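You operate a simulated robot arm through the tools that you are given. There is no shell and no other tool. Be economical: measure what you need, move in short steps, check, and stop when the job is done.

You run a simulated robot arm. Do the job below in one go: nothing can be reset, and whatever is moved stays where it is left.

Task
Count the white trays on the gauging bench top, then put as many of the nozzle blocks from the gauging bench top in the kit tray there. Then close the packing bench drawer. Do these in the order given.

It is judged by the outcome, as a careful person would: the job done as asked, and still so three seconds after it is handed in. It fails if anything else is knocked over, pushed out of place, dropped, spilled or broken.

Robot
A 6-joint arm with a four-finger gripper on a trunk, on a base that drives. Base frame: it is fixed to the floor where the robot stands at the start and does not move with it; the origin is under the middle of the robot, x ahead of it, y to its left, z up; the surface under the hand at the start is at about z = 0.8. Readings come in m, degrees, newtons and seconds.
Its first joint turns from -166.0 to 166.0 degrees. Places, roughly: packing bench drawer [2.1, 1.4, 0.5]. Payload 3.43 kg.
The tool frame sits at the grasp point between the pads (the TCP): z along the fingers, y along the line on which they close. The tips reach 0.03 m beyond it. The gripper opens to 0.12 m. The gripper's body begins 0.085 m behind the TCP.
Orientation is that of the tool frame in the base frame, as a unit quaternion [x, y, z, w]. With the fingers straight down and closing along the base's y, the tool's x points along the base's -x, its y along +y and its z along -z.

Tools
- The arm moves only by the tool nudge_tool. Its arguments are lists of equal length, an entry for each row: "gripper": the opening, from 0 (shut) to 1 (fully open); "linear": the shift along the tool's x, y, z in m, a list of three; "turn": the turn, a rotation vector about the tool's x, y, z in degrees, a list of three. In form: {"gripper": [gripper, ...], "linear": [[tx, ty, tz], ...], "turn": [[ax, ay, az], ...]}. A call has 1 to 20 rows; each row is the pose to reach, as a shift and turn from the pose commanded when the call began, along the tool's axes at that moment. Each row takes 0.2 s and may step no farther than 0.05 m and 8.6 degrees from the row before; otherwise, or with a gripper value out of range, the whole call is refused. A pose out of reach is approached as far as the arm can. The call stops where the force on the tool passes 40 N (or 10 N more than at its start, if that is more) or the arm is blocked; 0.2 s more then pass. Each finger halts on what it meets, pressing with about 26 N; the grip force reading is that of the motor and also rises with nothing between the fingers. The clock runs only during rows and for 0.2 s after the last one: add rows that repeat a pose to give the fingers time. It gives the time, the measured TCP pose, the force on the tool (base axes), the opening and the grip force at its end, in the units of the frame above (readings bear some noise), with the torque about the TCP (base axes, N m) and any sound that the robot's microphone picked up, and new pictures: "show" is both (left out), scene, wrist or none.
- Cameras (640 x 400 px; columns grow to the right, rows downward): "scene" is now at [-0.2039, 0.2252, 1.2547]; the picture's right is [-0.20, -0.98, 0.00], its down [-0.15, 0.03, -0.99] and it looks along [0.97, -0.20, -0.16] (base axes); focal length 249 px, centre (320, 200). "wrist" rides on the gripper at [0.071, -0.017, -0.121] in the tool frame; the picture's right is [0.23, 0.97, 0.00], its down [-0.81, 0.19, -0.55] and it looks along [-0.54, 0.13, 0.83] (tool axes); focal length 275 px, centre (320, 200). There is no depth. A picture from a camera that has moved, and an enlarged one, comes with that camera's place and axes in the base frame and with its lens.
- roll_base(legs): drives the robot by 1 to 6 legs, each [ahead, turn to the left] in m and degrees, along the robot's own axes; the way and the turn of a leg run together, so that a leg with both is an arc; at most 1.5 m and 180 degrees a leg. The arm and the cameras ride along, it lands a little off, and it stops where it bumps. It gives what a move gives, and a new picture of the scene camera.
- aim_head(pan, tilt): turns the head with the scene camera to pan (to the left, within 143 degrees either way) and tilt (down, from -29 to 69), counted from straight ahead of the robot. It gives what a move gives, and a new picture of the scene camera.
- inspect(camera, box): a new picture of the part [left, top, right, bottom] of that camera's present view, enlarged. The clock stands still meanwhile.
- finish_job(): hands the job in; it is judged then, once.

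Work in short steps. Places have to be worked out from the pictures, the camera data and where the tool is seen: move nearer, look again, correct. Check each grasp and each placing, and mend what went wrong. You have 165 turns and 260 pictures in all, those below and enlarged ones among them. Open the gripper and draw the arm clear of the work before you hand the job in, unless the task says otherwise; then end with one line.

The tools are called after "Call:" as name(argument=value, ...) on one line, values as JSON. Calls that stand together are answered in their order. nudge_tool: Moves the arm, as the interface text tells. Its arguments: {"type":"object","properties":{"gripper":{"type":"array","items":{"type":"number"}},"linear":{"type":"array","items":{"type":"array","items":{"type":"number"}}},"turn":{"type":"array","items":{"type":"array","items":{"type":"number"}}},"show":{"type":"string","enum":["both","scene","wrist","none"]}},"required":["gripper","linear","turn"]} The other tools are called the same way: roll_base (legs) drives the base; aim_head (pan, tilt) turns the head that bears the scene camera; inspect (camera, box) takes an enlarged picture of a part of a camera's view; finish_job () hands the job in.

At the start:

```text
t: 0.0
ee_pos: [0.711, 0.214, 1.0944]
orientation: [0.004, 1.0, 0.0, 0.0]
wrist_force: [0.3, -0.9, -0.6]
ft_torque: [0.02, 0.0, -0.01]
finger_gap: 0.1202
finger_force: 0.1
robot x, y, heading: [0.0011, 0.0539, 0.1]
head pan, tilt: [-11.6, 8.2]
```

scene: 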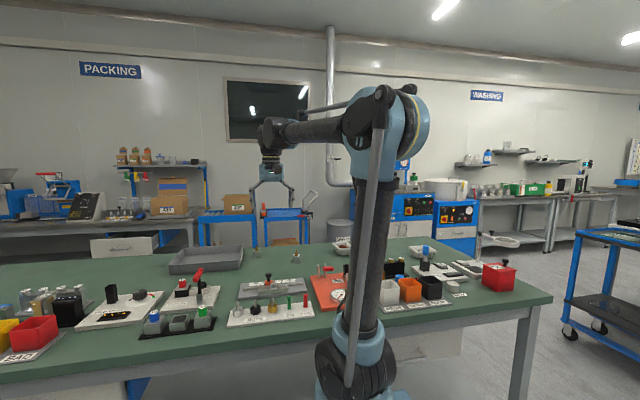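
wrist: 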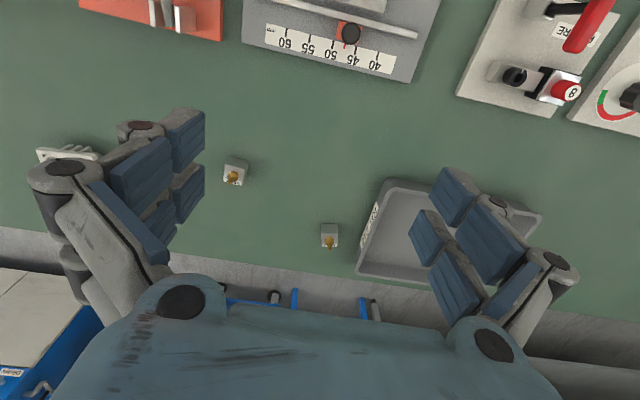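

The bench ahead has a grey tray and small nozzle blocks near it. I look closely at the scene for white trays, labels and blocks.

Call:
inspect(camera="scene", box=[0, 220, 240, 370])

Call:
inspect(camera="scene", box=[160, 220, 360, 345])

Call:
inspect(camera="scene", box=[360, 210, 560, 335])

Call:
inspect(camera="wrist", box=[180, 120, 560, 320])

```text
2.67 times, centred on (120, 295) of scene
camera zoom: at [-0.2039, 0.2252, 1.2547], right [-0.2, -0.98, 0.0], down [-0.15, 0.03, -0.99], along [0.97, -0.2, -0.16], focal length 663 px, centre (853, -53)
```

zoom: 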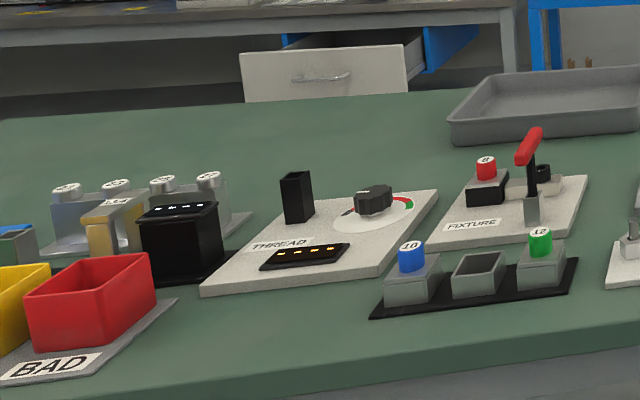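

```text
3.20 times, centred on (260, 282) of scene
camera zoom: at [-0.2039, 0.2252, 1.2547], right [-0.2, -0.98, 0.0], down [-0.15, 0.03, -0.99], along [0.97, -0.2, -0.16], focal length 796 px, centre (512, -64)
```

zoom: 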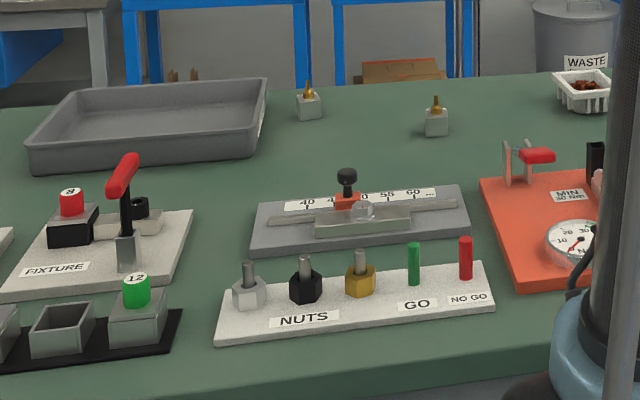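

```text
3.20 times, centred on (460, 272) of scene
camera zoom: at [-0.2039, 0.2252, 1.2547], right [-0.2, -0.98, 0.0], down [-0.15, 0.03, -0.99], along [0.97, -0.2, -0.16], focal length 796 px, centre (-128, -32)
```

zoom: 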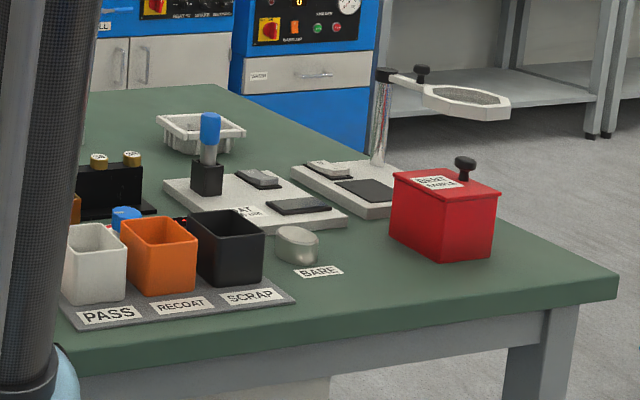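

```text
1.68 times, centred on (370, 220) of wrist
camera zoom: at [0.6388, 0.1989, 1.2148], right [-0.22, 0.97, 0.0], down [0.81, 0.19, 0.55], along [0.54, 0.12, -0.83], focal length 464 px, centre (236, 166)
```

zoom: 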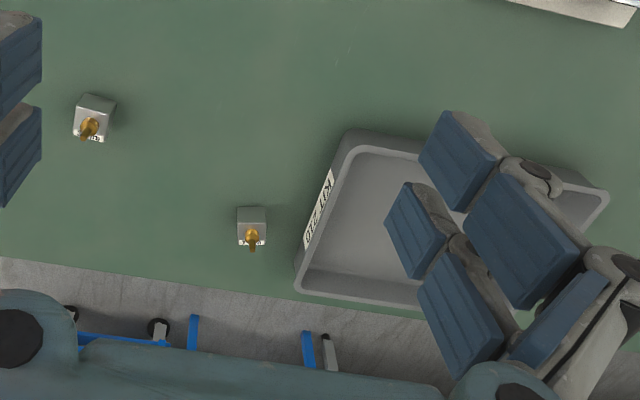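

Two nozzle blocks and the KIT tray are seen; one white tray ("WASTE") and another white dish on the right. I look around with the head for more.

Call:
aim_head(pan=-45, tilt=25)

Call:
aim_head(pan=40, tilt=25)

```text
t: 1.0
ee_pos: [0.6979, 0.2163, 1.1017]
orientation: [0.003, 1.0, 0.0, 0.007]
wrist_force: [-0.2, 0.4, 0.6]
ft_torque: [0.06, 0.01, 0.01]
finger_gap: 0.1199
finger_force: 0.1
robot x, y, heading: [-0.0018, 0.0527, 0.1]
head pan, tilt: [-45.0, 25.0]
camera scene: at [-0.2299, 0.1786, 1.2279], right [-0.71, -0.71, 0.01], down [-0.31, 0.3, -0.9], along [0.64, -0.64, -0.43], focal length 249 px, centre (320, 200)
```

scene: 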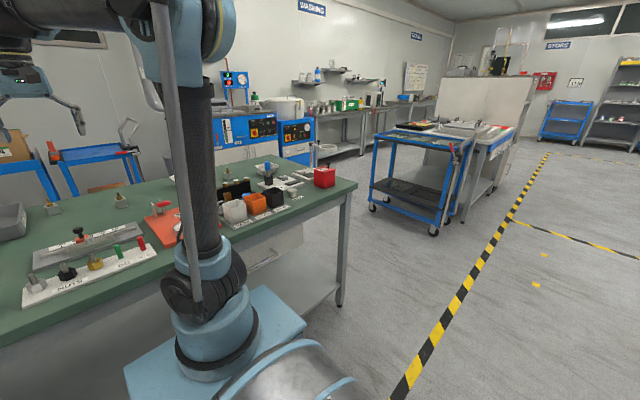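

```text
t: 2.6
ee_pos: [0.6976, 0.2146, 1.1027]
orientation: [0.004, 1.0, 0.0, 0.007]
wrist_force: [-0.3, 0.2, -0.5]
ft_torque: [0.01, 0.02, 0.05]
finger_gap: 0.1199
finger_force: 0.0
robot x, y, heading: [0.0016, 0.0515, -0.1]
head pan, tilt: [40.0, 25.0]
camera scene: at [-0.2244, 0.3032, 1.2278], right [0.64, -0.77, -0.01], down [-0.34, -0.27, -0.9], along [0.69, 0.58, -0.43], focal length 249 px, centre (320, 200)
```

scene: 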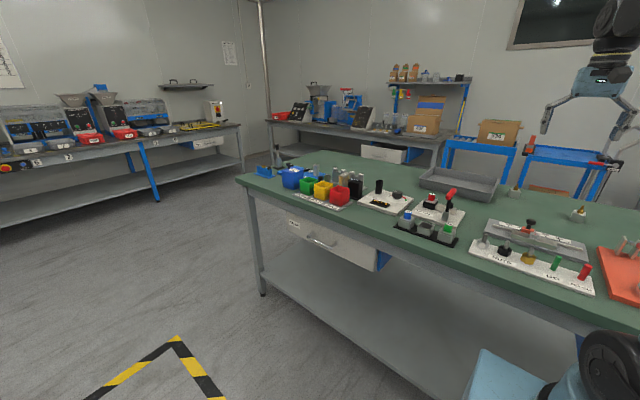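

Now carry the wrist camera along the bench to the right (height kept) to see the white trays from above.

Call:
nudge_tool(gripper=[1, 1, 1, 1, 1, 1, 1, 1, 1, 1], linear=[[0, -0.04, -0.02], [0, -0.08, -0.04], [0, -0.12, -0.06], [0, -0.16, -0.08], [0, -0.2, -0.1], [0, -0.24, -0.1], [0, -0.28, -0.1], [0, -0.32, -0.1], [0, -0.36, -0.1], [0, -0.4, -0.1]], turn=[[0, 0, 0], [0, 0, 0], [0, 0, 0], [0, 0, 0], [0, 0, 0], [0, 0, 0], [0, 0, 0], [0, 0, 0], [0, 0, 0], [0, 0, 0]], show="wrist")

Call:
nudge_tool(gripper=[1, 1, 1, 1, 1, 1, 1], linear=[[0.02, -0.05, 0], [0.04, -0.1, 0], [0.06, -0.15, 0], [0.08, -0.2, 0], [0.1, -0.24, 0], [0.12, -0.28, 0], [0.12, -0.28, 0]], turn=[[0, 0, 0], [0, 0, 0], [0, 0, 0], [0, 0, 0], [0, 0, 0], [0, 0, 0], [0, 0, 0]], show="wrist")

```text
t: 4.8
ee_pos: [0.6936, -0.1862, 1.2032]
orientation: [0.004, 1.0, 0.0, 0.006]
wrist_force: [-1.3, 0.2, 0.6]
ft_torque: [-0.04, 0.01, 0.0]
finger_gap: 0.1199
finger_force: 0.0
robot x, y, heading: [0.0036, 0.0538, 0.0]
head pan, tilt: [40.0, 25.0]
camera wrist: at [0.6191, -0.2017, 1.3229], right [-0.22, 0.97, 0.0], down [0.81, 0.19, 0.56], along [0.55, 0.12, -0.83], focal length 275 px, centre (320, 200)
```

wrist: 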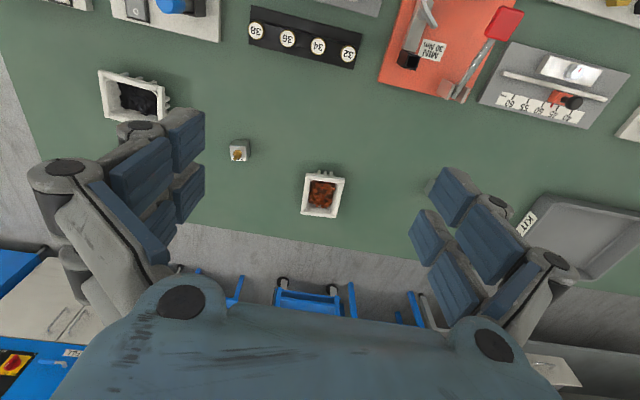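

```text
refused: row 1 steps farther than a row can; nothing moved
```

Two white trays so far, and a third nozzle block. Continue to the right end.

Call:
nudge_tool(gripper=[1, 1, 1, 1, 1, 1, 1, 1], linear=[[0.02, -0.04, 0], [0.04, -0.08, 0], [0.06, -0.12, 0], [0.08, -0.16, 0], [0.1, -0.2, 0], [0.12, -0.24, 0], [0.14, -0.28, 0], [0.14, -0.28, 0]], turn=[[0, 0, 0], [0, 0, 0], [0, 0, 0], [0, 0, 0], [0, 0, 0], [0, 0, 0], [0, 0, 0], [0, 0, 0]], show="wrist")

Call:
aim_head(pan=-10, tilt=25)

```text
t: 6.6
ee_pos: [0.5526, -0.4637, 1.1996]
orientation: [0.004, 1.0, 0.0, 0.007]
wrist_force: [0.4, 0.3, -0.3]
ft_torque: [0.02, 0.0, 0.01]
finger_gap: 0.1198
finger_force: 0.1
robot x, y, heading: [-0.0002, 0.0554, 0.0]
head pan, tilt: [40.0, 25.0]
camera wrist: at [0.4779, -0.4796, 1.3198], right [-0.22, 0.97, 0.0], down [0.81, 0.19, 0.56], along [0.55, 0.12, -0.83], focal length 275 px, centre (320, 200)
```

wrist: 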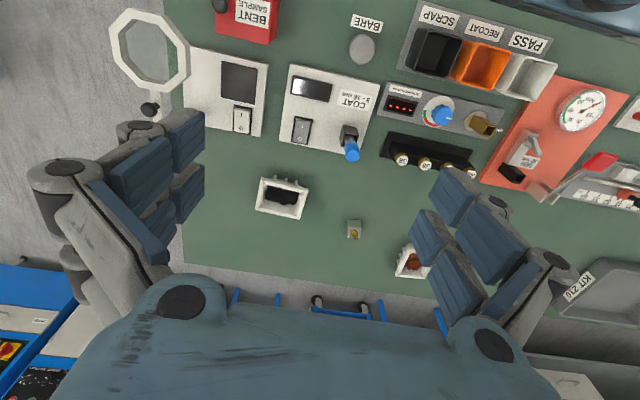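

```text
t: 7.8
ee_pos: [0.5517, -0.4627, 1.1993]
orientation: [0.004, 1.0, 0.001, 0.006]
wrist_force: [-0.4, -1.0, -0.1]
ft_torque: [-0.01, 0.02, -0.01]
finger_gap: 0.1201
finger_force: 0.0
robot x, y, heading: [-0.0057, 0.0501, 0.1]
head pan, tilt: [-10.0, 25.0]
camera scene: at [-0.2043, 0.2279, 1.2275], right [-0.17, -0.98, 0.0], down [-0.43, 0.07, -0.9], along [0.89, -0.16, -0.43], focal length 249 px, centre (320, 200)
```

scene: 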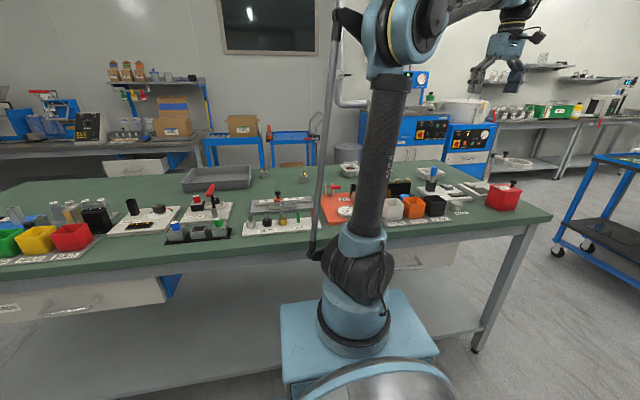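

Two white trays on the right half. Now sweep to the left end of the bench to make sure the count is right.

Call:
nudge_tool(gripper=[1, 1, 1, 1, 1, 1, 1, 1, 1, 1, 1, 1, 1, 1, 1, 1, 1, 1, 1, 1], linear=[[0, 0.048, 0], [0, 0.096, 0], [0, 0.144, 0], [0, 0.192, 0], [0, 0.24, 0], [0, 0.288, 0], [0, 0.336, 0], [0, 0.384, 0], [0, 0.432, 0], [0, 0.48, 0], [0, 0.528, 0], [0, 0.576, 0], [0, 0.624, 0], [0, 0.672, 0], [0, 0.72, 0], [0, 0.768, 0], [0, 0.816, 0], [0, 0.864, 0], [0, 0.912, 0], [0, 0.96, 0]], turn=[[0, 0, 0], [0, 0, 0], [0, 0, 0], [0, 0, 0], [0, 0, 0], [0, 0, 0], [0, 0, 0], [0, 0, 0], [0, 0, 0], [0, 0, 0], [0, 0, 0], [0, 0, 0], [0, 0, 0], [0, 0, 0], [0, 0, 0], [0, 0, 0], [0, 0, 0], [0, 0, 0], [0, 0, 0], [0, 0, 0]], show="wrist")

```text
t: 12.0
ee_pos: [0.559, 0.495, 1.2003]
orientation: [0.004, 1.0, 0.0, 0.006]
wrist_force: [0.7, -1.6, 1.0]
ft_torque: [0.08, -0.07, 0.02]
finger_gap: 0.1199
finger_force: 0.0
robot x, y, heading: [0.0016, 0.0522, -0.1]
head pan, tilt: [-10.0, 25.0]
camera wrist: at [0.4848, 0.4789, 1.3204], right [-0.22, 0.97, 0.0], down [0.81, 0.19, 0.56], along [0.55, 0.12, -0.83], focal length 275 px, centre (320, 200)
```

wrist: 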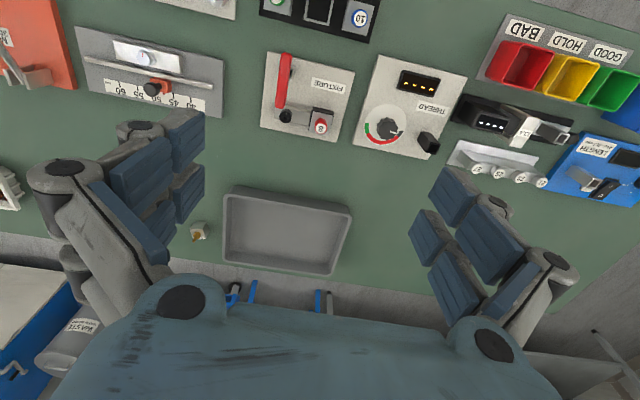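

No tray on the left half in this view. One closer look with the head at the left end.

Call:
aim_head(pan=30, tilt=20)

Call:
inspect(camera="scene", box=[160, 140, 480, 340])

```text
t: 13.0
ee_pos: [0.5585, 0.4942, 1.2009]
orientation: [0.004, 1.0, 0.001, 0.006]
wrist_force: [0.6, -0.2, -0.4]
ft_torque: [0.01, -0.02, 0.0]
finger_gap: 0.1199
finger_force: 0.0
robot x, y, heading: [-0.003, 0.0562, -0.0]
head pan, tilt: [30.0, 20.0]
camera scene: at [-0.2142, 0.2905, 1.2357], right [0.5, -0.87, -0.01], down [-0.31, -0.17, -0.94], along [0.81, 0.47, -0.35], focal length 249 px, centre (320, 200)
```

scene: 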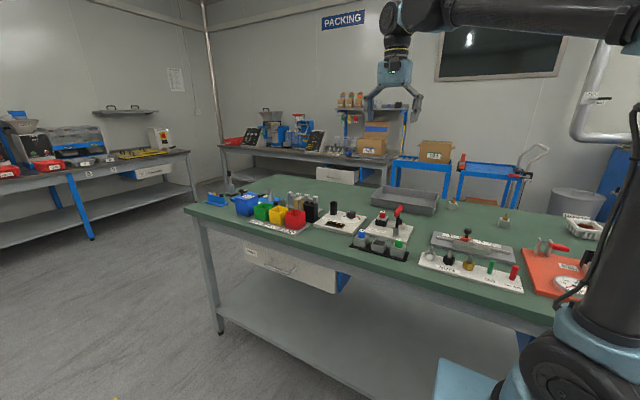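

```text
2.00 times, centred on (320, 240) of scene
camera zoom: at [-0.2142, 0.2905, 1.2357], right [0.5, -0.87, -0.01], down [-0.31, -0.17, -0.94], along [0.81, 0.47, -0.35], focal length 498 px, centre (320, 120)
```

zoom: 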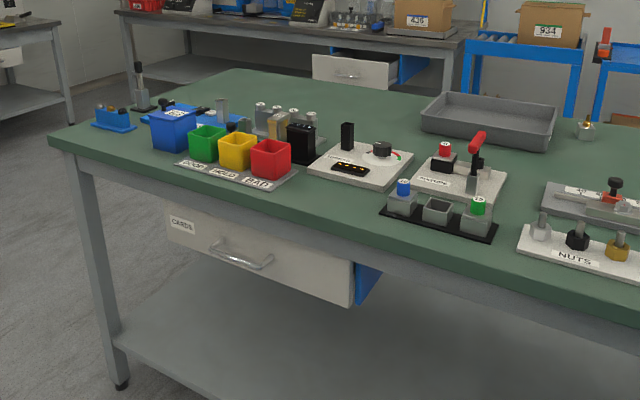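

The count is 2 white trays (one with dark parts, one WASTE), so two nozzle blocks go into the KIT tray. The block near (0.876, 0.108) and the one near (0.872, -0.31) are in reach, as is the tray's near-right part; I move above the first.

Call:
nudge_tool(gripper=[1, 1, 1, 1, 1, 1, 1, 1, 1, 1, 1, 1, 1], linear=[[-0.0225, -0.032, 0.015], [-0.045, -0.064, 0.03], [-0.0675, -0.096, 0.045], [-0.09, -0.128, 0.06], [-0.1125, -0.16, 0.075], [-0.135, -0.192, 0.09], [-0.1575, -0.224, 0.105], [-0.18, -0.256, 0.12], [-0.2025, -0.288, 0.135], [-0.225, -0.32, 0.15], [-0.2475, -0.352, 0.165], [-0.27, -0.384, 0.18], [-0.27, -0.384, 0.18]], turn=[[0, 0, 0], [0, 0, 0], [0, 0, 0], [0, 0, 0], [0, 0, 0], [0, 0, 0], [0, 0, 0], [0, 0, 0], [0, 0, 0], [0, 0, 0], [0, 0, 0], [0, 0, 0], [0, 0, 0]], show="wrist")

Call:
inspect(camera="wrist", box=[220, 80, 420, 205])

```text
t: 15.8
ee_pos: [0.8284, 0.1108, 1.025]
orientation: [0.003, 1.0, 0.0, 0.006]
wrist_force: [-0.7, -0.4, 0.1]
ft_torque: [-0.05, -0.01, -0.02]
finger_gap: 0.12
finger_force: 0.0
robot x, y, heading: [0.0011, 0.051, 0.2]
head pan, tilt: [30.0, 20.0]
camera wrist: at [0.7537, 0.0949, 1.1448], right [-0.22, 0.97, 0.0], down [0.81, 0.19, 0.56], along [0.55, 0.12, -0.83], focal length 275 px, centre (320, 200)
```

wrist: 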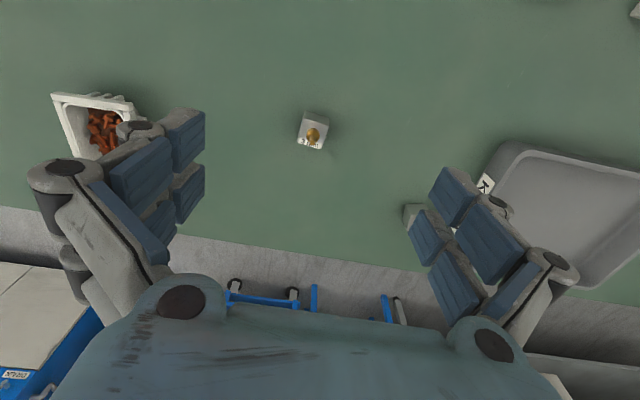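

```text
3.20 times, centred on (320, 142) of wrist
camera zoom: at [0.7537, 0.0949, 1.1448], right [-0.22, 0.97, 0.0], down [0.81, 0.19, 0.56], along [0.55, 0.12, -0.83], focal length 881 px, centre (320, 384)
```

zoom: 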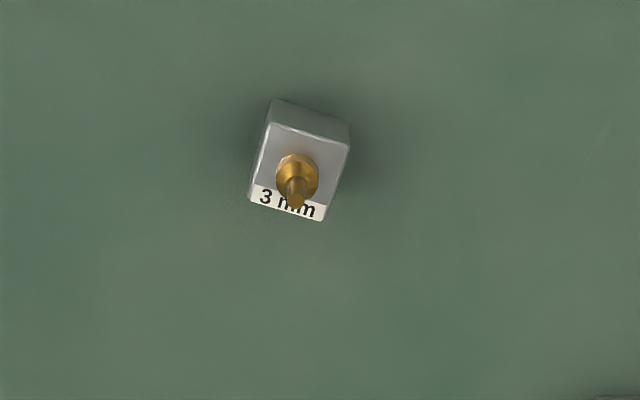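

The block is at about (0.870, 0.111), turned about -5°, roughly 28 mm wide. Align and descend to TCP z≈0.88 to check.

Call:
nudge_tool(gripper=[1, 1, 1, 1, 1, 1], linear=[[-0.021, 0, 0.01], [-0.041, 0, 0.03], [-0.041, 0, 0.07], [-0.041, 0, 0.11], [-0.041, 0, 0.145], [-0.041, 0, 0.145]], turn=[[0, 0, 2], [0, 0, 5], [0, 0, 5], [0, 0, 5], [0, 0, 5], [0, 0, 5]], show="wrist")

Call:
inspect(camera="wrist", box=[200, 60, 440, 210])

```text
t: 17.2
ee_pos: [0.8713, 0.1096, 0.8796]
orientation: [0.048, 0.999, -0.001, 0.007]
wrist_force: [-0.4, -0.1, 0.3]
ft_torque: [0.01, 0.01, 0.0]
finger_gap: 0.1202
finger_force: 0.1
robot x, y, heading: [-0.0029, 0.0519, 0.2]
head pan, tilt: [30.0, 20.0]
camera wrist: at [0.7957, 0.1003, 0.999], right [-0.14, 0.99, 0.0], down [0.82, 0.12, 0.56], along [0.56, 0.08, -0.83], focal length 275 px, centre (320, 200)
```

wrist: 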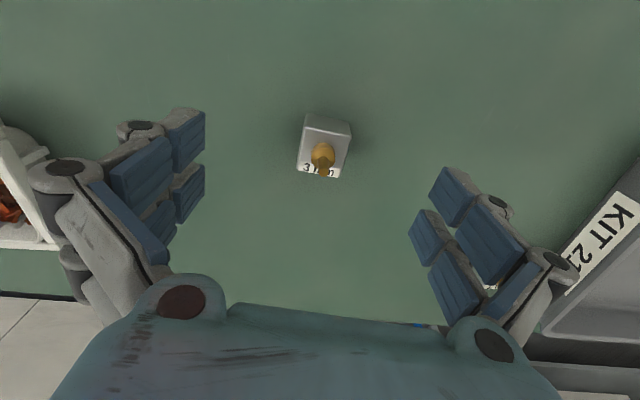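

```text
2.67 times, centred on (320, 135) of wrist
camera zoom: at [0.7957, 0.1003, 0.999], right [-0.14, 0.99, 0.0], down [0.82, 0.12, 0.56], along [0.56, 0.08, -0.83], focal length 734 px, centre (320, 373)
```

zoom: 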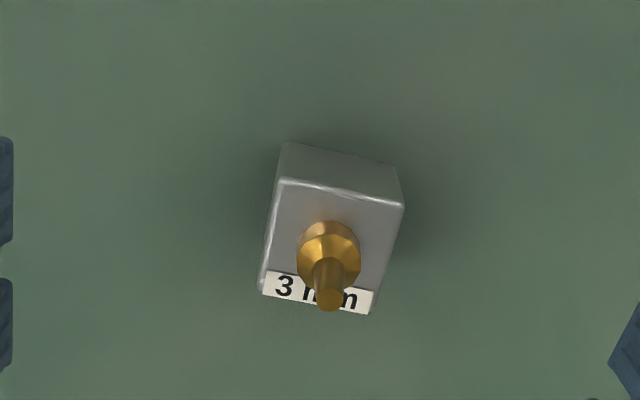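

Well centred (block at ~(0.871, 0.113)). Go down 40 mm with a 4 mm y correction, then close.

Call:
nudge_tool(gripper=[1, 1, 1, 0, 0, 0, 0], linear=[[0, 0.003, 0.02], [0, 0.004, 0.04], [0, 0.004, 0.043], [0, 0.004, 0.043], [0, 0.004, 0.043], [0, 0.004, 0.043], [0, 0.004, 0.043]], turn=[[0, 0, 0], [0, 0, 0], [0, 0, 0], [0, 0, 0], [0, 0, 0], [0, 0, 0], [0, 0, 0]], show="wrist")

```text
t: 18.8
ee_pos: [0.871, 0.1145, 0.8363]
orientation: [0.048, 0.999, 0.001, 0.006]
wrist_force: [0.3, -0.3, 7.3]
ft_torque: [0.04, -0.03, 0.02]
finger_gap: 0.0315
finger_force: 26.2
robot x, y, heading: [-0.0005, 0.0508, -0.4]
head pan, tilt: [30.0, 20.0]
camera wrist: at [0.7964, 0.1045, 0.9562], right [-0.14, 0.99, 0.0], down [0.82, 0.11, 0.56], along [0.56, 0.08, -0.83], focal length 275 px, centre (320, 200)
```

wrist: 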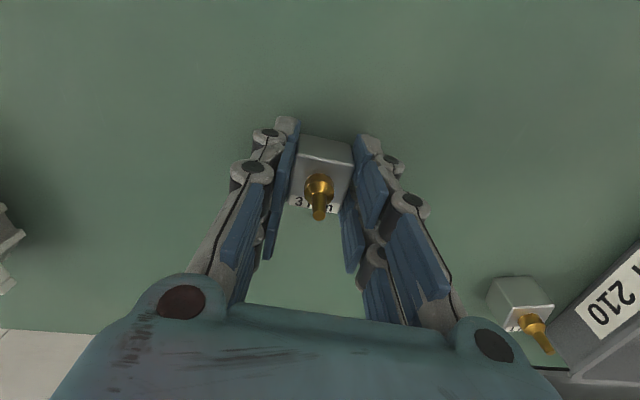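

Gripped (gap 31 mm). Lift 0.15 m straight up.

Call:
nudge_tool(gripper=[0, 0, 0, 0, 0], linear=[[0, 0, -0.02], [0, 0, -0.06], [0, 0, -0.1], [0, 0, -0.14], [0, 0, -0.15]], turn=[[0, 0, 0], [0, 0, 0], [0, 0, 0], [0, 0, 0], [0, 0, 0]], show="wrist")

```text
t: 20.0
ee_pos: [0.8692, 0.1133, 0.9875]
orientation: [0.048, 0.999, 0.001, 0.006]
wrist_force: [0.0, -0.8, -0.5]
ft_torque: [0.03, 0.04, -0.01]
finger_gap: 0.0315
finger_force: 25.9
robot x, y, heading: [0.0007, 0.0533, 0.1]
head pan, tilt: [30.0, 20.0]
camera wrist: at [0.7941, 0.105, 1.1074], right [-0.14, 0.99, 0.0], down [0.82, 0.12, 0.56], along [0.56, 0.08, -0.83], focal length 275 px, centre (320, 200)
```

wrist: 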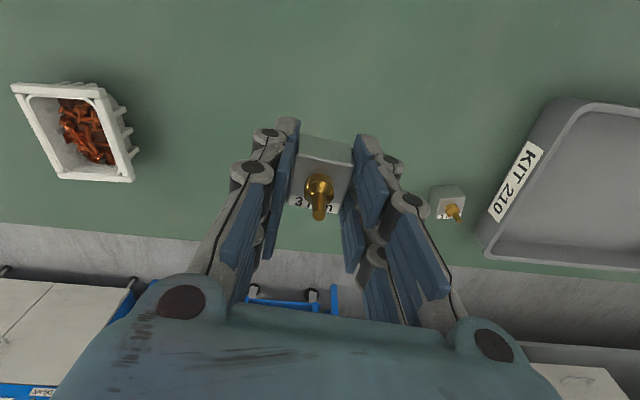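

Held firmly. The tray spans about x 0.83–1.03 with its right rim at y≈0.335–0.37; carry the block over to about (0.86, 0.475).

Call:
nudge_tool(gripper=[0, 0, 0, 0, 0, 0, 0, 0, 0, 0], linear=[[0.005, 0.04, 0], [0.01, 0.08, 0], [0.015, 0.12, 0], [0.02, 0.16, 0], [0.025, 0.2, 0], [0.03, 0.24, 0], [0.035, 0.28, 0], [0.04, 0.32, 0], [0.0437, 0.359, 0], [0.0437, 0.359, 0]], turn=[[0, 0, 0], [0, 0, 0], [0, 0, 0], [0, 0, 0], [0, 0, 0], [0, 0, 0], [0, 0, 0], [0, 0, 0], [0, 0, 0], [0, 0, 0]], show="wrist")

```text
t: 22.2
ee_pos: [0.8599, 0.4747, 0.9872]
orientation: [0.047, 0.999, 0.0, 0.006]
wrist_force: [-0.2, 0.3, -1.1]
ft_torque: [-0.01, -0.02, -0.02]
finger_gap: 0.0315
finger_force: 25.8
robot x, y, heading: [-0.001, 0.0531, -0.0]
head pan, tilt: [30.0, 20.0]
camera wrist: at [0.7854, 0.4663, 1.1072], right [-0.14, 0.99, 0.0], down [0.82, 0.12, 0.56], along [0.56, 0.08, -0.83], focal length 275 px, centre (320, 200)
```

wrist: 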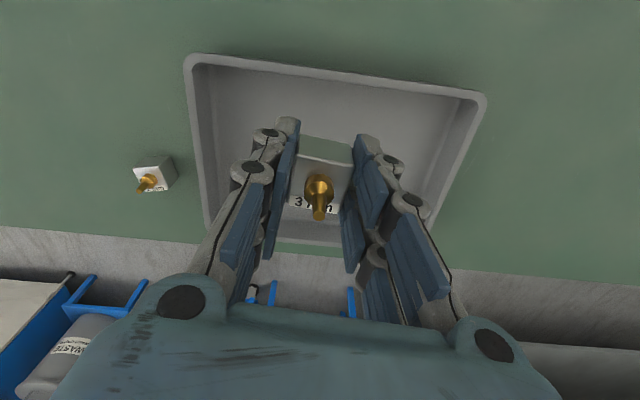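

The tray is well seen: near rim x≈0.83, right rim y≈0.36. Shift 12 mm ahead for clearance and lower until near the floor.

Call:
nudge_tool(gripper=[0, 0, 0, 0, 0, 0], linear=[[-0.012, 0, 0.02], [-0.013, 0, 0.06], [-0.013, 0, 0.1], [-0.013, 0, 0.125], [-0.013, 0, 0.14], [-0.013, 0, 0.14]], turn=[[0, 0, 0], [0, 0, 0], [0, 0, 0], [0, 0, 0], [0, 0, 0], [0, 0, 0]], show="wrist")

```text
t: 23.6
ee_pos: [0.8754, 0.4736, 0.8466]
orientation: [0.047, 0.999, 0.001, 0.007]
wrist_force: [0.3, 0.5, -0.7]
ft_torque: [-0.02, 0.01, -0.02]
finger_gap: 0.0315
finger_force: 25.8
robot x, y, heading: [0.0003, 0.056, 0.1]
head pan, tilt: [30.0, 20.0]
camera wrist: at [0.8003, 0.4643, 0.9667], right [-0.14, 0.99, 0.0], down [0.82, 0.12, 0.56], along [0.56, 0.08, -0.83], focal length 275 px, centre (320, 200)
```

wrist: 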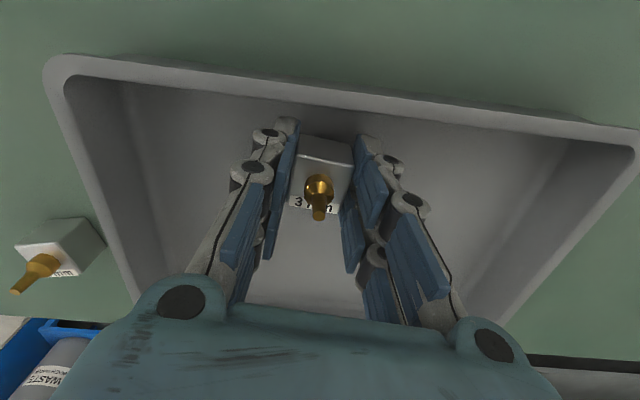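

Not touching yet; lower in 2 mm steps until slight contact.

Call:
nudge_tool(gripper=[0, 0, 0, 0], linear=[[0, 0, 0.002], [0, 0, 0.004], [0, 0, 0.006], [0, 0, 0.006]], turn=[[0, 0, 0], [0, 0, 0], [0, 0, 0], [0, 0, 0]], show="none")

```text
t: 24.6
ee_pos: [0.8742, 0.4718, 0.8417]
orientation: [0.048, 0.999, 0.001, 0.007]
wrist_force: [5.5, 0.5, 23.1]
ft_torque: [0.0, -0.22, 0.02]
finger_gap: 0.032
finger_force: 26.0
robot x, y, heading: [-0.0013, 0.0524, -0.4]
head pan, tilt: [30.0, 20.0]
```

Contact at z≈0.842. Back off 1 mm, open partway, then rise.

Call:
nudge_tool(gripper=[0, 0.45, 0.45, 0.45, 0.45, 0.45, 0.45, 0.45], linear=[[0, 0, -0.002], [0, 0, -0.002], [0, 0, -0.002], [0, 0, -0.002], [0, 0, -0.03], [0, 0, -0.07], [0, 0, -0.11], [0, 0, -0.15]], turn=[[0, 0, 0], [0, 0, 0], [0, 0, 0], [0, 0, 0], [0, 0, 0], [0, 0, 0], [0, 0, 0], [0, 0, 0]], show="wrist")

```text
t: 26.4
ee_pos: [0.8716, 0.4742, 0.9918]
orientation: [0.046, 0.999, 0.0, 0.006]
wrist_force: [0.2, 0.5, -0.3]
ft_torque: [-0.02, 0.0, 0.02]
finger_gap: 0.054
finger_force: 0.2
robot x, y, heading: [-0.0011, 0.0513, -0.1]
head pan, tilt: [30.0, 20.0]
camera wrist: at [0.7973, 0.4648, 1.1118], right [-0.14, 0.99, 0.0], down [0.82, 0.12, 0.56], along [0.56, 0.08, -0.83], focal length 275 px, centre (320, 200)
```

wrist: 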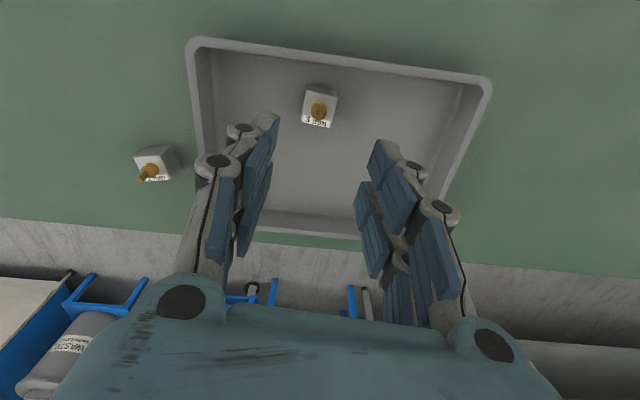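

The first block stands upright in the tray. Next, move over to the third block near (0.872, -0.31), squaring the tool.

Call:
nudge_tool(gripper=[0.45, 0.45, 0.45, 0.45, 0.45, 0.45, 0.45, 0.45, 0.45, 0.45, 0.45, 0.45, 0.45, 0.45, 0.45, 0.45, 0.45, 1, 1, 1], linear=[[0, 0, -0.04], [-0.002, -0.045, -0.04], [-0.004, -0.09, -0.04], [-0.006, -0.135, -0.04], [-0.008, -0.18, -0.04], [-0.01, -0.225, -0.04], [-0.012, -0.27, -0.04], [-0.014, -0.315, -0.04], [-0.016, -0.36, -0.04], [-0.018, -0.405, -0.04], [-0.02, -0.45, -0.04], [-0.022, -0.495, -0.04], [-0.024, -0.54, -0.04], [-0.026, -0.585, -0.04], [-0.028, -0.63, -0.04], [-0.03, -0.675, -0.04], [-0.032, -0.72, -0.04], [-0.0335, -0.765, -0.04], [-0.0335, -0.784, -0.03], [-0.0335, -0.784, -0.03]], turn=[[0, 0, 0], [0, 0, -2], [0, 0, -4], [0, 0, -5.5], [0, 0, -5.5], [0, 0, -5.5], [0, 0, -5.5], [0, 0, -5.5], [0, 0, -5.5], [0, 0, -5.5], [0, 0, -5.5], [0, 0, -5.5], [0, 0, -5.5], [0, 0, -5.5], [0, 0, -5.5], [0, 0, -5.5], [0, 0, -5.5], [0, 0, -5.5], [0, 0, -5.5], [0, 0, -5.5]], show="wrist")

Call:
inspect(camera="wrist", box=[220, 80, 420, 205])

```text
t: 30.6
ee_pos: [0.8328, -0.3092, 1.0196]
orientation: [-0.001, 1.0, 0.0, 0.006]
wrist_force: [-0.4, -0.5, 1.4]
ft_torque: [0.0, 0.01, -0.01]
finger_gap: 0.1199
finger_force: 0.0
robot x, y, heading: [0.0009, 0.0573, -0.0]
head pan, tilt: [30.0, 20.0]
camera wrist: at [0.7595, -0.3257, 1.1401], right [-0.23, 0.97, 0.0], down [0.8, 0.19, 0.56], along [0.55, 0.13, -0.83], focal length 275 px, centre (320, 200)
```

wrist: 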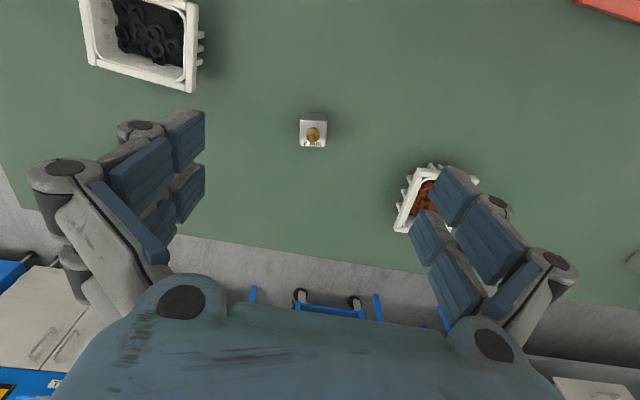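

```text
3.20 times, centred on (320, 142) of wrist
camera zoom: at [0.7595, -0.3257, 1.1401], right [-0.23, 0.97, 0.0], down [0.8, 0.19, 0.56], along [0.55, 0.13, -0.83], focal length 881 px, centre (320, 384)
```

zoom: 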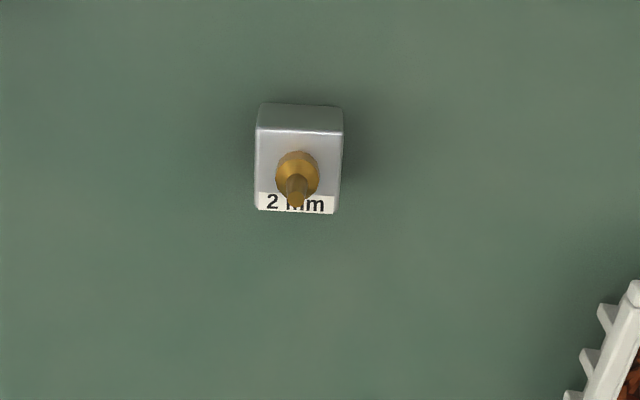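

Block at (0.876, -0.306), turned about +9°. Align, use a partial opening, and descend to z≈0.88.

Call:
nudge_tool(gripper=[0.65, 0.65, 0.65, 0.65, 0.65, 0.65], linear=[[-0.021, 0.001, 0.01], [-0.041, 0.003, 0.03], [-0.041, 0.003, 0.07], [-0.041, 0.003, 0.11], [-0.041, 0.003, 0.14], [-0.041, 0.003, 0.14]], turn=[[0, 0, -4], [0, 0, -9], [0, 0, -9], [0, 0, -9], [0, 0, -9], [0, 0, -9]], show="wrist")

Call:
inspect(camera="wrist", box=[200, 60, 440, 210])

```text
t: 32.0
ee_pos: [0.8759, -0.307, 0.8796]
orientation: [-0.079, 0.997, 0.0, 0.006]
wrist_force: [0.8, 0.0, -0.4]
ft_torque: [0.01, 0.01, -0.02]
finger_gap: 0.0781
finger_force: 0.1
robot x, y, heading: [-0.0026, 0.0547, 0.3]
head pan, tilt: [30.0, 20.0]
camera wrist: at [0.8053, -0.3334, 0.9995], right [-0.38, 0.92, 0.0], down [0.76, 0.32, 0.56], along [0.52, 0.21, -0.83], focal length 275 px, centre (320, 200)
```

wrist: 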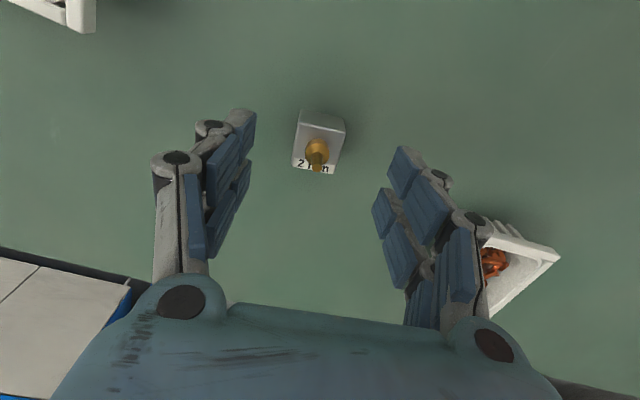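

```text
2.67 times, centred on (320, 135) of wrist
camera zoom: at [0.8053, -0.3334, 0.9995], right [-0.38, 0.92, 0.0], down [0.76, 0.32, 0.56], along [0.52, 0.21, -0.83], focal length 734 px, centre (320, 373)
```

zoom: 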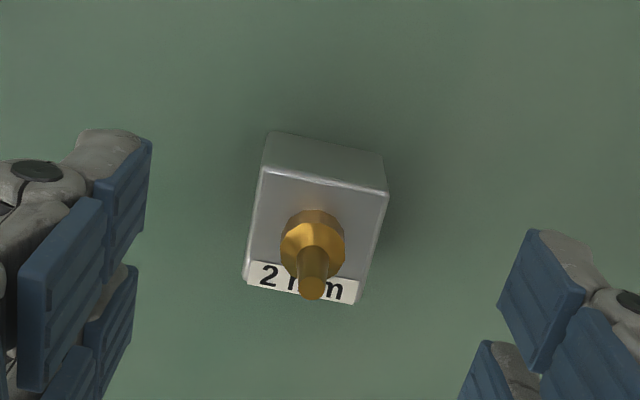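

Centred. Descend and close.

Call:
nudge_tool(gripper=[0.65, 0.65, 0.65, 0, 0, 0, 0], linear=[[0.001, 0, 0.02], [0.001, 0, 0.04], [0.001, 0, 0.041], [0.001, 0, 0.041], [0.001, 0, 0.041], [0.001, 0, 0.041], [0.001, 0, 0.041]], turn=[[0, 0, 0], [0, 0, 0], [0, 0, 0], [0, 0, 0], [0, 0, 0], [0, 0, 0], [0, 0, 0]], show="wrist")

```text
t: 33.6
ee_pos: [0.8751, -0.3061, 0.8398]
orientation: [-0.079, 0.997, 0.0, 0.006]
wrist_force: [0.0, -0.7, 0.4]
ft_torque: [0.02, -0.01, 0.0]
finger_gap: 0.0314
finger_force: 26.1
robot x, y, heading: [0.0008, 0.0494, 0.2]
head pan, tilt: [30.0, 20.0]
camera wrist: at [0.8048, -0.3337, 0.9589], right [-0.38, 0.92, 0.0], down [0.76, 0.32, 0.56], along [0.52, 0.21, -0.83], focal length 275 px, centre (320, 200)
```

wrist: 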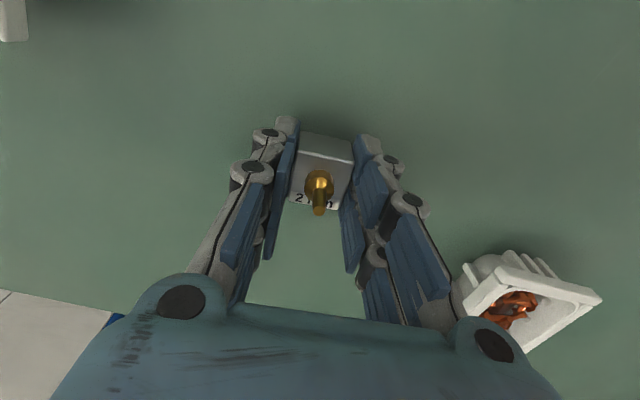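

Gripped. Lift 0.16 m and carry over to above (0.89, 0.405), turning the tool back square.

Call:
nudge_tool(gripper=[0, 0, 0, 0, 0, 0, 0, 0, 0, 0, 0, 0, 0, 0, 0, 0, 0, 0, 0, 0], linear=[[0, 0, -0.04], [0, 0, -0.08], [0, 0, -0.12], [0, 0, -0.16], [-0.00845, 0.04665, -0.16], [-0.0169, 0.0933, -0.16], [-0.02536, 0.13994, -0.16], [-0.0338, 0.18659, -0.16], [-0.04227, 0.23323, -0.16], [-0.05072, 0.27988, -0.16], [-0.05917, 0.32653, -0.16], [-0.06763, 0.37317, -0.16], [-0.07608, 0.41982, -0.16], [-0.08453, 0.46647, -0.16], [-0.093, 0.51311, -0.16], [-0.10144, 0.55976, -0.16], [-0.1099, 0.6064, -0.16], [-0.11835, 0.65305, -0.16], [-0.1268, 0.6997, -0.16], [-0.1268, 0.6997, -0.16]], turn=[[0, 0, 0], [0, 0, 0], [0, 0, 0], [0, 0, 0], [0, 0, 2], [0, 0, 4], [0, 0, 6], [0, 0, 8], [0, 0, 10], [0, 0, 11], [0, 0, 11], [0, 0, 11], [0, 0, 11], [0, 0, 11], [0, 0, 11], [0, 0, 11], [0, 0, 11], [0, 0, 11], [0, 0, 11], [0, 0, 11]], show="wrist")

```text
t: 37.8
ee_pos: [0.8876, 0.4056, 0.999]
orientation: [0.016, 1.0, 0.001, 0.007]
wrist_force: [0.2, -0.2, -1.4]
ft_torque: [0.02, 0.0, 0.01]
finger_gap: 0.0315
finger_force: 26.0
robot x, y, heading: [0.0012, 0.0507, -0.1]
head pan, tilt: [30.0, 20.0]
camera wrist: at [0.8129, 0.3906, 1.1196], right [-0.2, 0.98, 0.0], down [0.81, 0.17, 0.56], along [0.55, 0.11, -0.83], focal length 275 px, centre (320, 200)
```

wrist: 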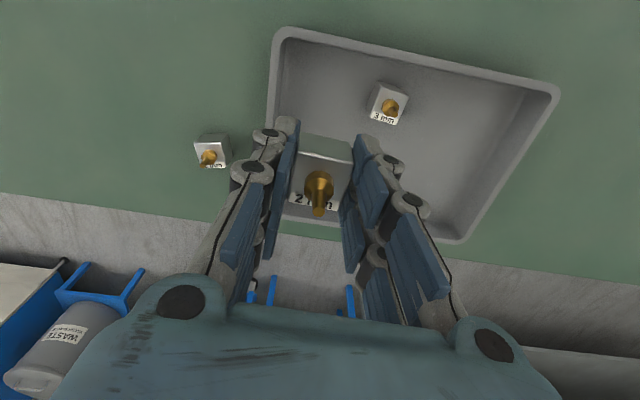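

Clearances look fine (right rim y≈0.36, first block's right face ≈0.455). Shift 3 mm left and lower to z≈0.855.

Call:
nudge_tool(gripper=[0, 0, 0, 0, 0, 0], linear=[[0, 0.002, 0.03], [0, 0.003, 0.07], [0, 0.003, 0.11], [0, 0.003, 0.13], [0, 0.003, 0.143], [0, 0.003, 0.143]], turn=[[0, 0, 0], [0, 0, 0], [0, 0, 0], [0, 0, 0], [0, 0, 0], [0, 0, 0]], show="wrist")

```text
t: 39.2
ee_pos: [0.8889, 0.4073, 0.856]
orientation: [0.016, 1.0, 0.001, 0.007]
wrist_force: [-0.1, -0.4, -1.4]
ft_torque: [0.0, -0.01, 0.01]
finger_gap: 0.0312
finger_force: 26.0
robot x, y, heading: [0.0021, 0.0532, 0.0]
head pan, tilt: [30.0, 20.0]
camera wrist: at [0.8148, 0.3932, 0.9764], right [-0.2, 0.98, 0.0], down [0.81, 0.17, 0.56], along [0.55, 0.11, -0.83], focal length 275 px, centre (320, 200)
```

wrist: 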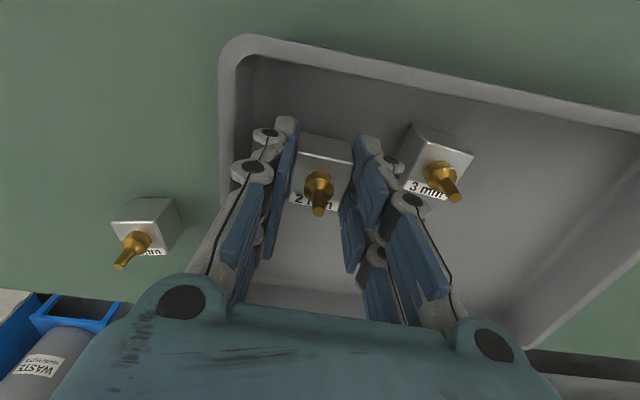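

Lower gently to contact (expected z≈0.845).

Call:
nudge_tool(gripper=[0, 0, 0, 0, 0], linear=[[0, 0, 0.004], [0, 0, 0.008], [0, 0, 0.01], [0, 0, 0.012], [0, 0, 0.012]], turn=[[0, 0, 0], [0, 0, 0], [0, 0, 0], [0, 0, 0], [0, 0, 0]], show="none")

```text
t: 40.4
ee_pos: [0.8888, 0.4077, 0.8456]
orientation: [0.016, 1.0, 0.001, 0.006]
wrist_force: [0.5, -0.5, 1.8]
ft_torque: [-0.05, -0.08, 0.05]
finger_gap: 0.0314
finger_force: 26.3
robot x, y, heading: [0.0001, 0.054, 0.1]
head pan, tilt: [30.0, 20.0]
```

Just touching the floor. Open only to about 38 mm and check before rising.

Call:
nudge_tool(gripper=[0.32, 0.32, 0.32, 0.32], linear=[[0, 0, 0], [0, 0, 0], [0, 0, 0], [0, 0, 0]], turn=[[0, 0, 0], [0, 0, 0], [0, 0, 0], [0, 0, 0]], show="wrist")

```text
t: 41.4
ee_pos: [0.8895, 0.4078, 0.8462]
orientation: [0.016, 1.0, 0.001, 0.007]
wrist_force: [0.8, -0.3, -0.6]
ft_torque: [0.01, -0.02, 0.06]
finger_gap: 0.0387
finger_force: 0.0
robot x, y, heading: [-0.0023, 0.0558, 0.1]
head pan, tilt: [30.0, 20.0]
camera wrist: at [0.8148, 0.3934, 0.9649], right [-0.2, 0.98, 0.0], down [0.81, 0.17, 0.56], along [0.55, 0.11, -0.83], focal length 275 px, centre (320, 200)
```

wrist: 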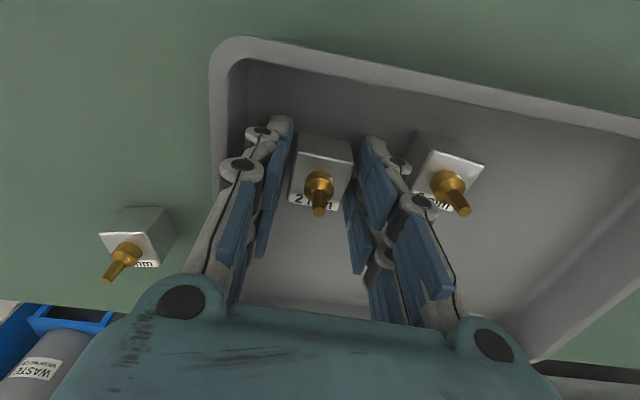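

Released and standing; rise straight up.

Call:
nudge_tool(gripper=[0.32, 0.32, 0.32, 0.32, 0.32, 0.32, 0.32], linear=[[0, 0, -0.01], [0, 0, -0.03], [0, 0, -0.06], [0, 0, -0.1], [0, 0, -0.14], [0, 0, -0.18], [0, 0, -0.18]], turn=[[0, 0, 0], [0, 0, 0], [0, 0, 0], [0, 0, 0], [0, 0, 0], [0, 0, 0], [0, 0, 0]], show="wrist")

```text
t: 43.0
ee_pos: [0.8849, 0.4079, 1.0256]
orientation: [0.016, 1.0, 0.001, 0.006]
wrist_force: [0.2, 0.1, -0.5]
ft_torque: [-0.02, 0.0, -0.04]
finger_gap: 0.0384
finger_force: 0.1
robot x, y, heading: [-0.0031, 0.053, 0.0]
head pan, tilt: [30.0, 20.0]
camera wrist: at [0.811, 0.3932, 1.1454], right [-0.2, 0.98, 0.0], down [0.81, 0.17, 0.56], along [0.55, 0.11, -0.83], focal length 275 px, centre (320, 200)
```

wrist: 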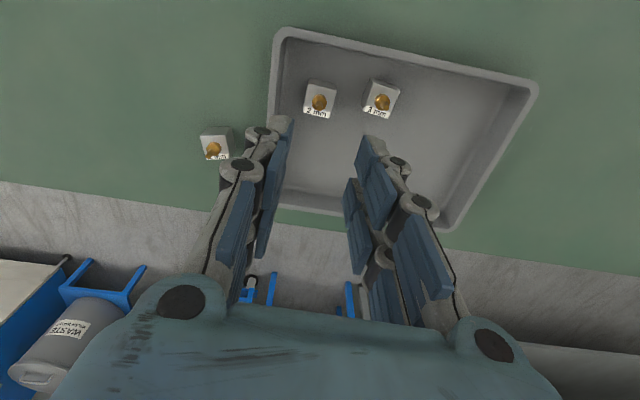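

Two blocks stand in the tray. Now fold the arm in high before driving around the left end of the bench to the packing bench.

Call:
nudge_tool(gripper=[0.32, 0.32, 0.32, 0.32, 0.32, 0.32, 0.2, 0, 0, 0, 0, 0, 0, 0, 0], linear=[[0.0, 0.0, -0.04], [0.03, -0.027, -0.055], [0.06, -0.054, -0.07], [0.09, -0.081, -0.085], [0.12, -0.108, -0.1], [0.15, -0.135, -0.115], [0.18, -0.162, -0.13], [0.21, -0.189, -0.145], [0.24, -0.216, -0.16], [0.27, -0.243, -0.175], [0.3, -0.27, -0.19], [0.33, -0.297, -0.205], [0.36, -0.324, -0.22], [0.39, -0.351, -0.225], [0.42, -0.372, -0.225]], turn=[[0, 0, 0], [0, 0, 0], [0, 0, 0], [0, 0, 0], [0, 0, 0], [0, 0, 0], [0, 0, 0], [0, 0, 0], [0, 0, 0], [0, 0, 0], [0, 0, 0], [0, 0, 0], [0, 0, 0], [0, 0, 0], [0, 0, 0]], show="none")

Call:
aim_head(pan=140, tilt=20)

Call:
aim_head(pan=80, tilt=20)

```text
t: 46.2
ee_pos: [0.4514, 0.0493, 1.2446]
orientation: [0.016, 1.0, 0.001, 0.005]
wrist_force: [0.2, 0.4, -0.9]
ft_torque: [0.02, 0.02, 0.02]
finger_gap: 0.0002
finger_force: 26.1
robot x, y, heading: [-0.0004, 0.0533, -0.2]
head pan, tilt: [30.0, 20.0]
```

```text
t: 48.1
ee_pos: [0.453, 0.0483, 1.2448]
orientation: [0.016, 1.0, -0.001, 0.006]
wrist_force: [0.4, -0.5, -0.5]
ft_torque: [0.02, 0.01, -0.01]
finger_gap: 0.0
finger_force: 25.9
robot x, y, heading: [0.0004, 0.0527, -0.3]
head pan, tilt: [140.0, 20.0]
camera scene: at [-0.3663, 0.3039, 1.2377], right [0.64, 0.77, -0.01], down [0.25, -0.22, -0.94], along [-0.72, 0.6, -0.33], focal length 249 px, centre (320, 200)
```

scene: 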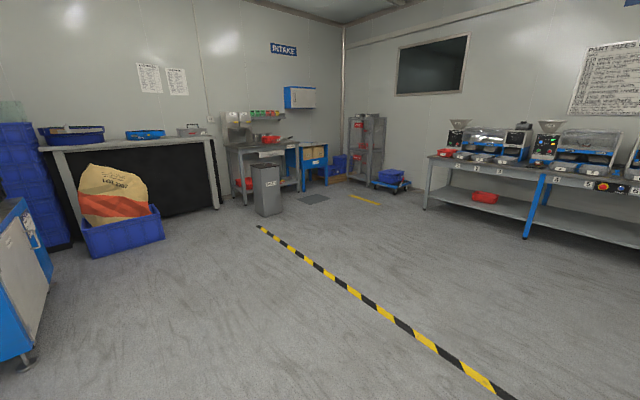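

```text
t: 49.4
ee_pos: [0.4528, 0.0489, 1.2447]
orientation: [0.016, 1.0, 0.0, 0.006]
wrist_force: [-0.4, 0.4, 0.1]
ft_torque: [0.0, -0.01, -0.02]
finger_gap: 0.0001
finger_force: 25.9
robot x, y, heading: [-0.0014, 0.0556, 0.1]
head pan, tilt: [80.0, 20.0]
camera scene: at [-0.2789, 0.3357, 1.2365], right [0.98, -0.17, -0.01], down [-0.07, -0.34, -0.94], along [0.16, 0.93, -0.34], focal length 249 px, centre (320, 200)
```

scene: 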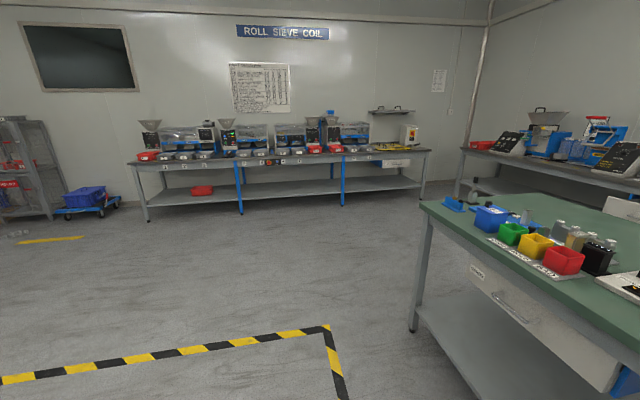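

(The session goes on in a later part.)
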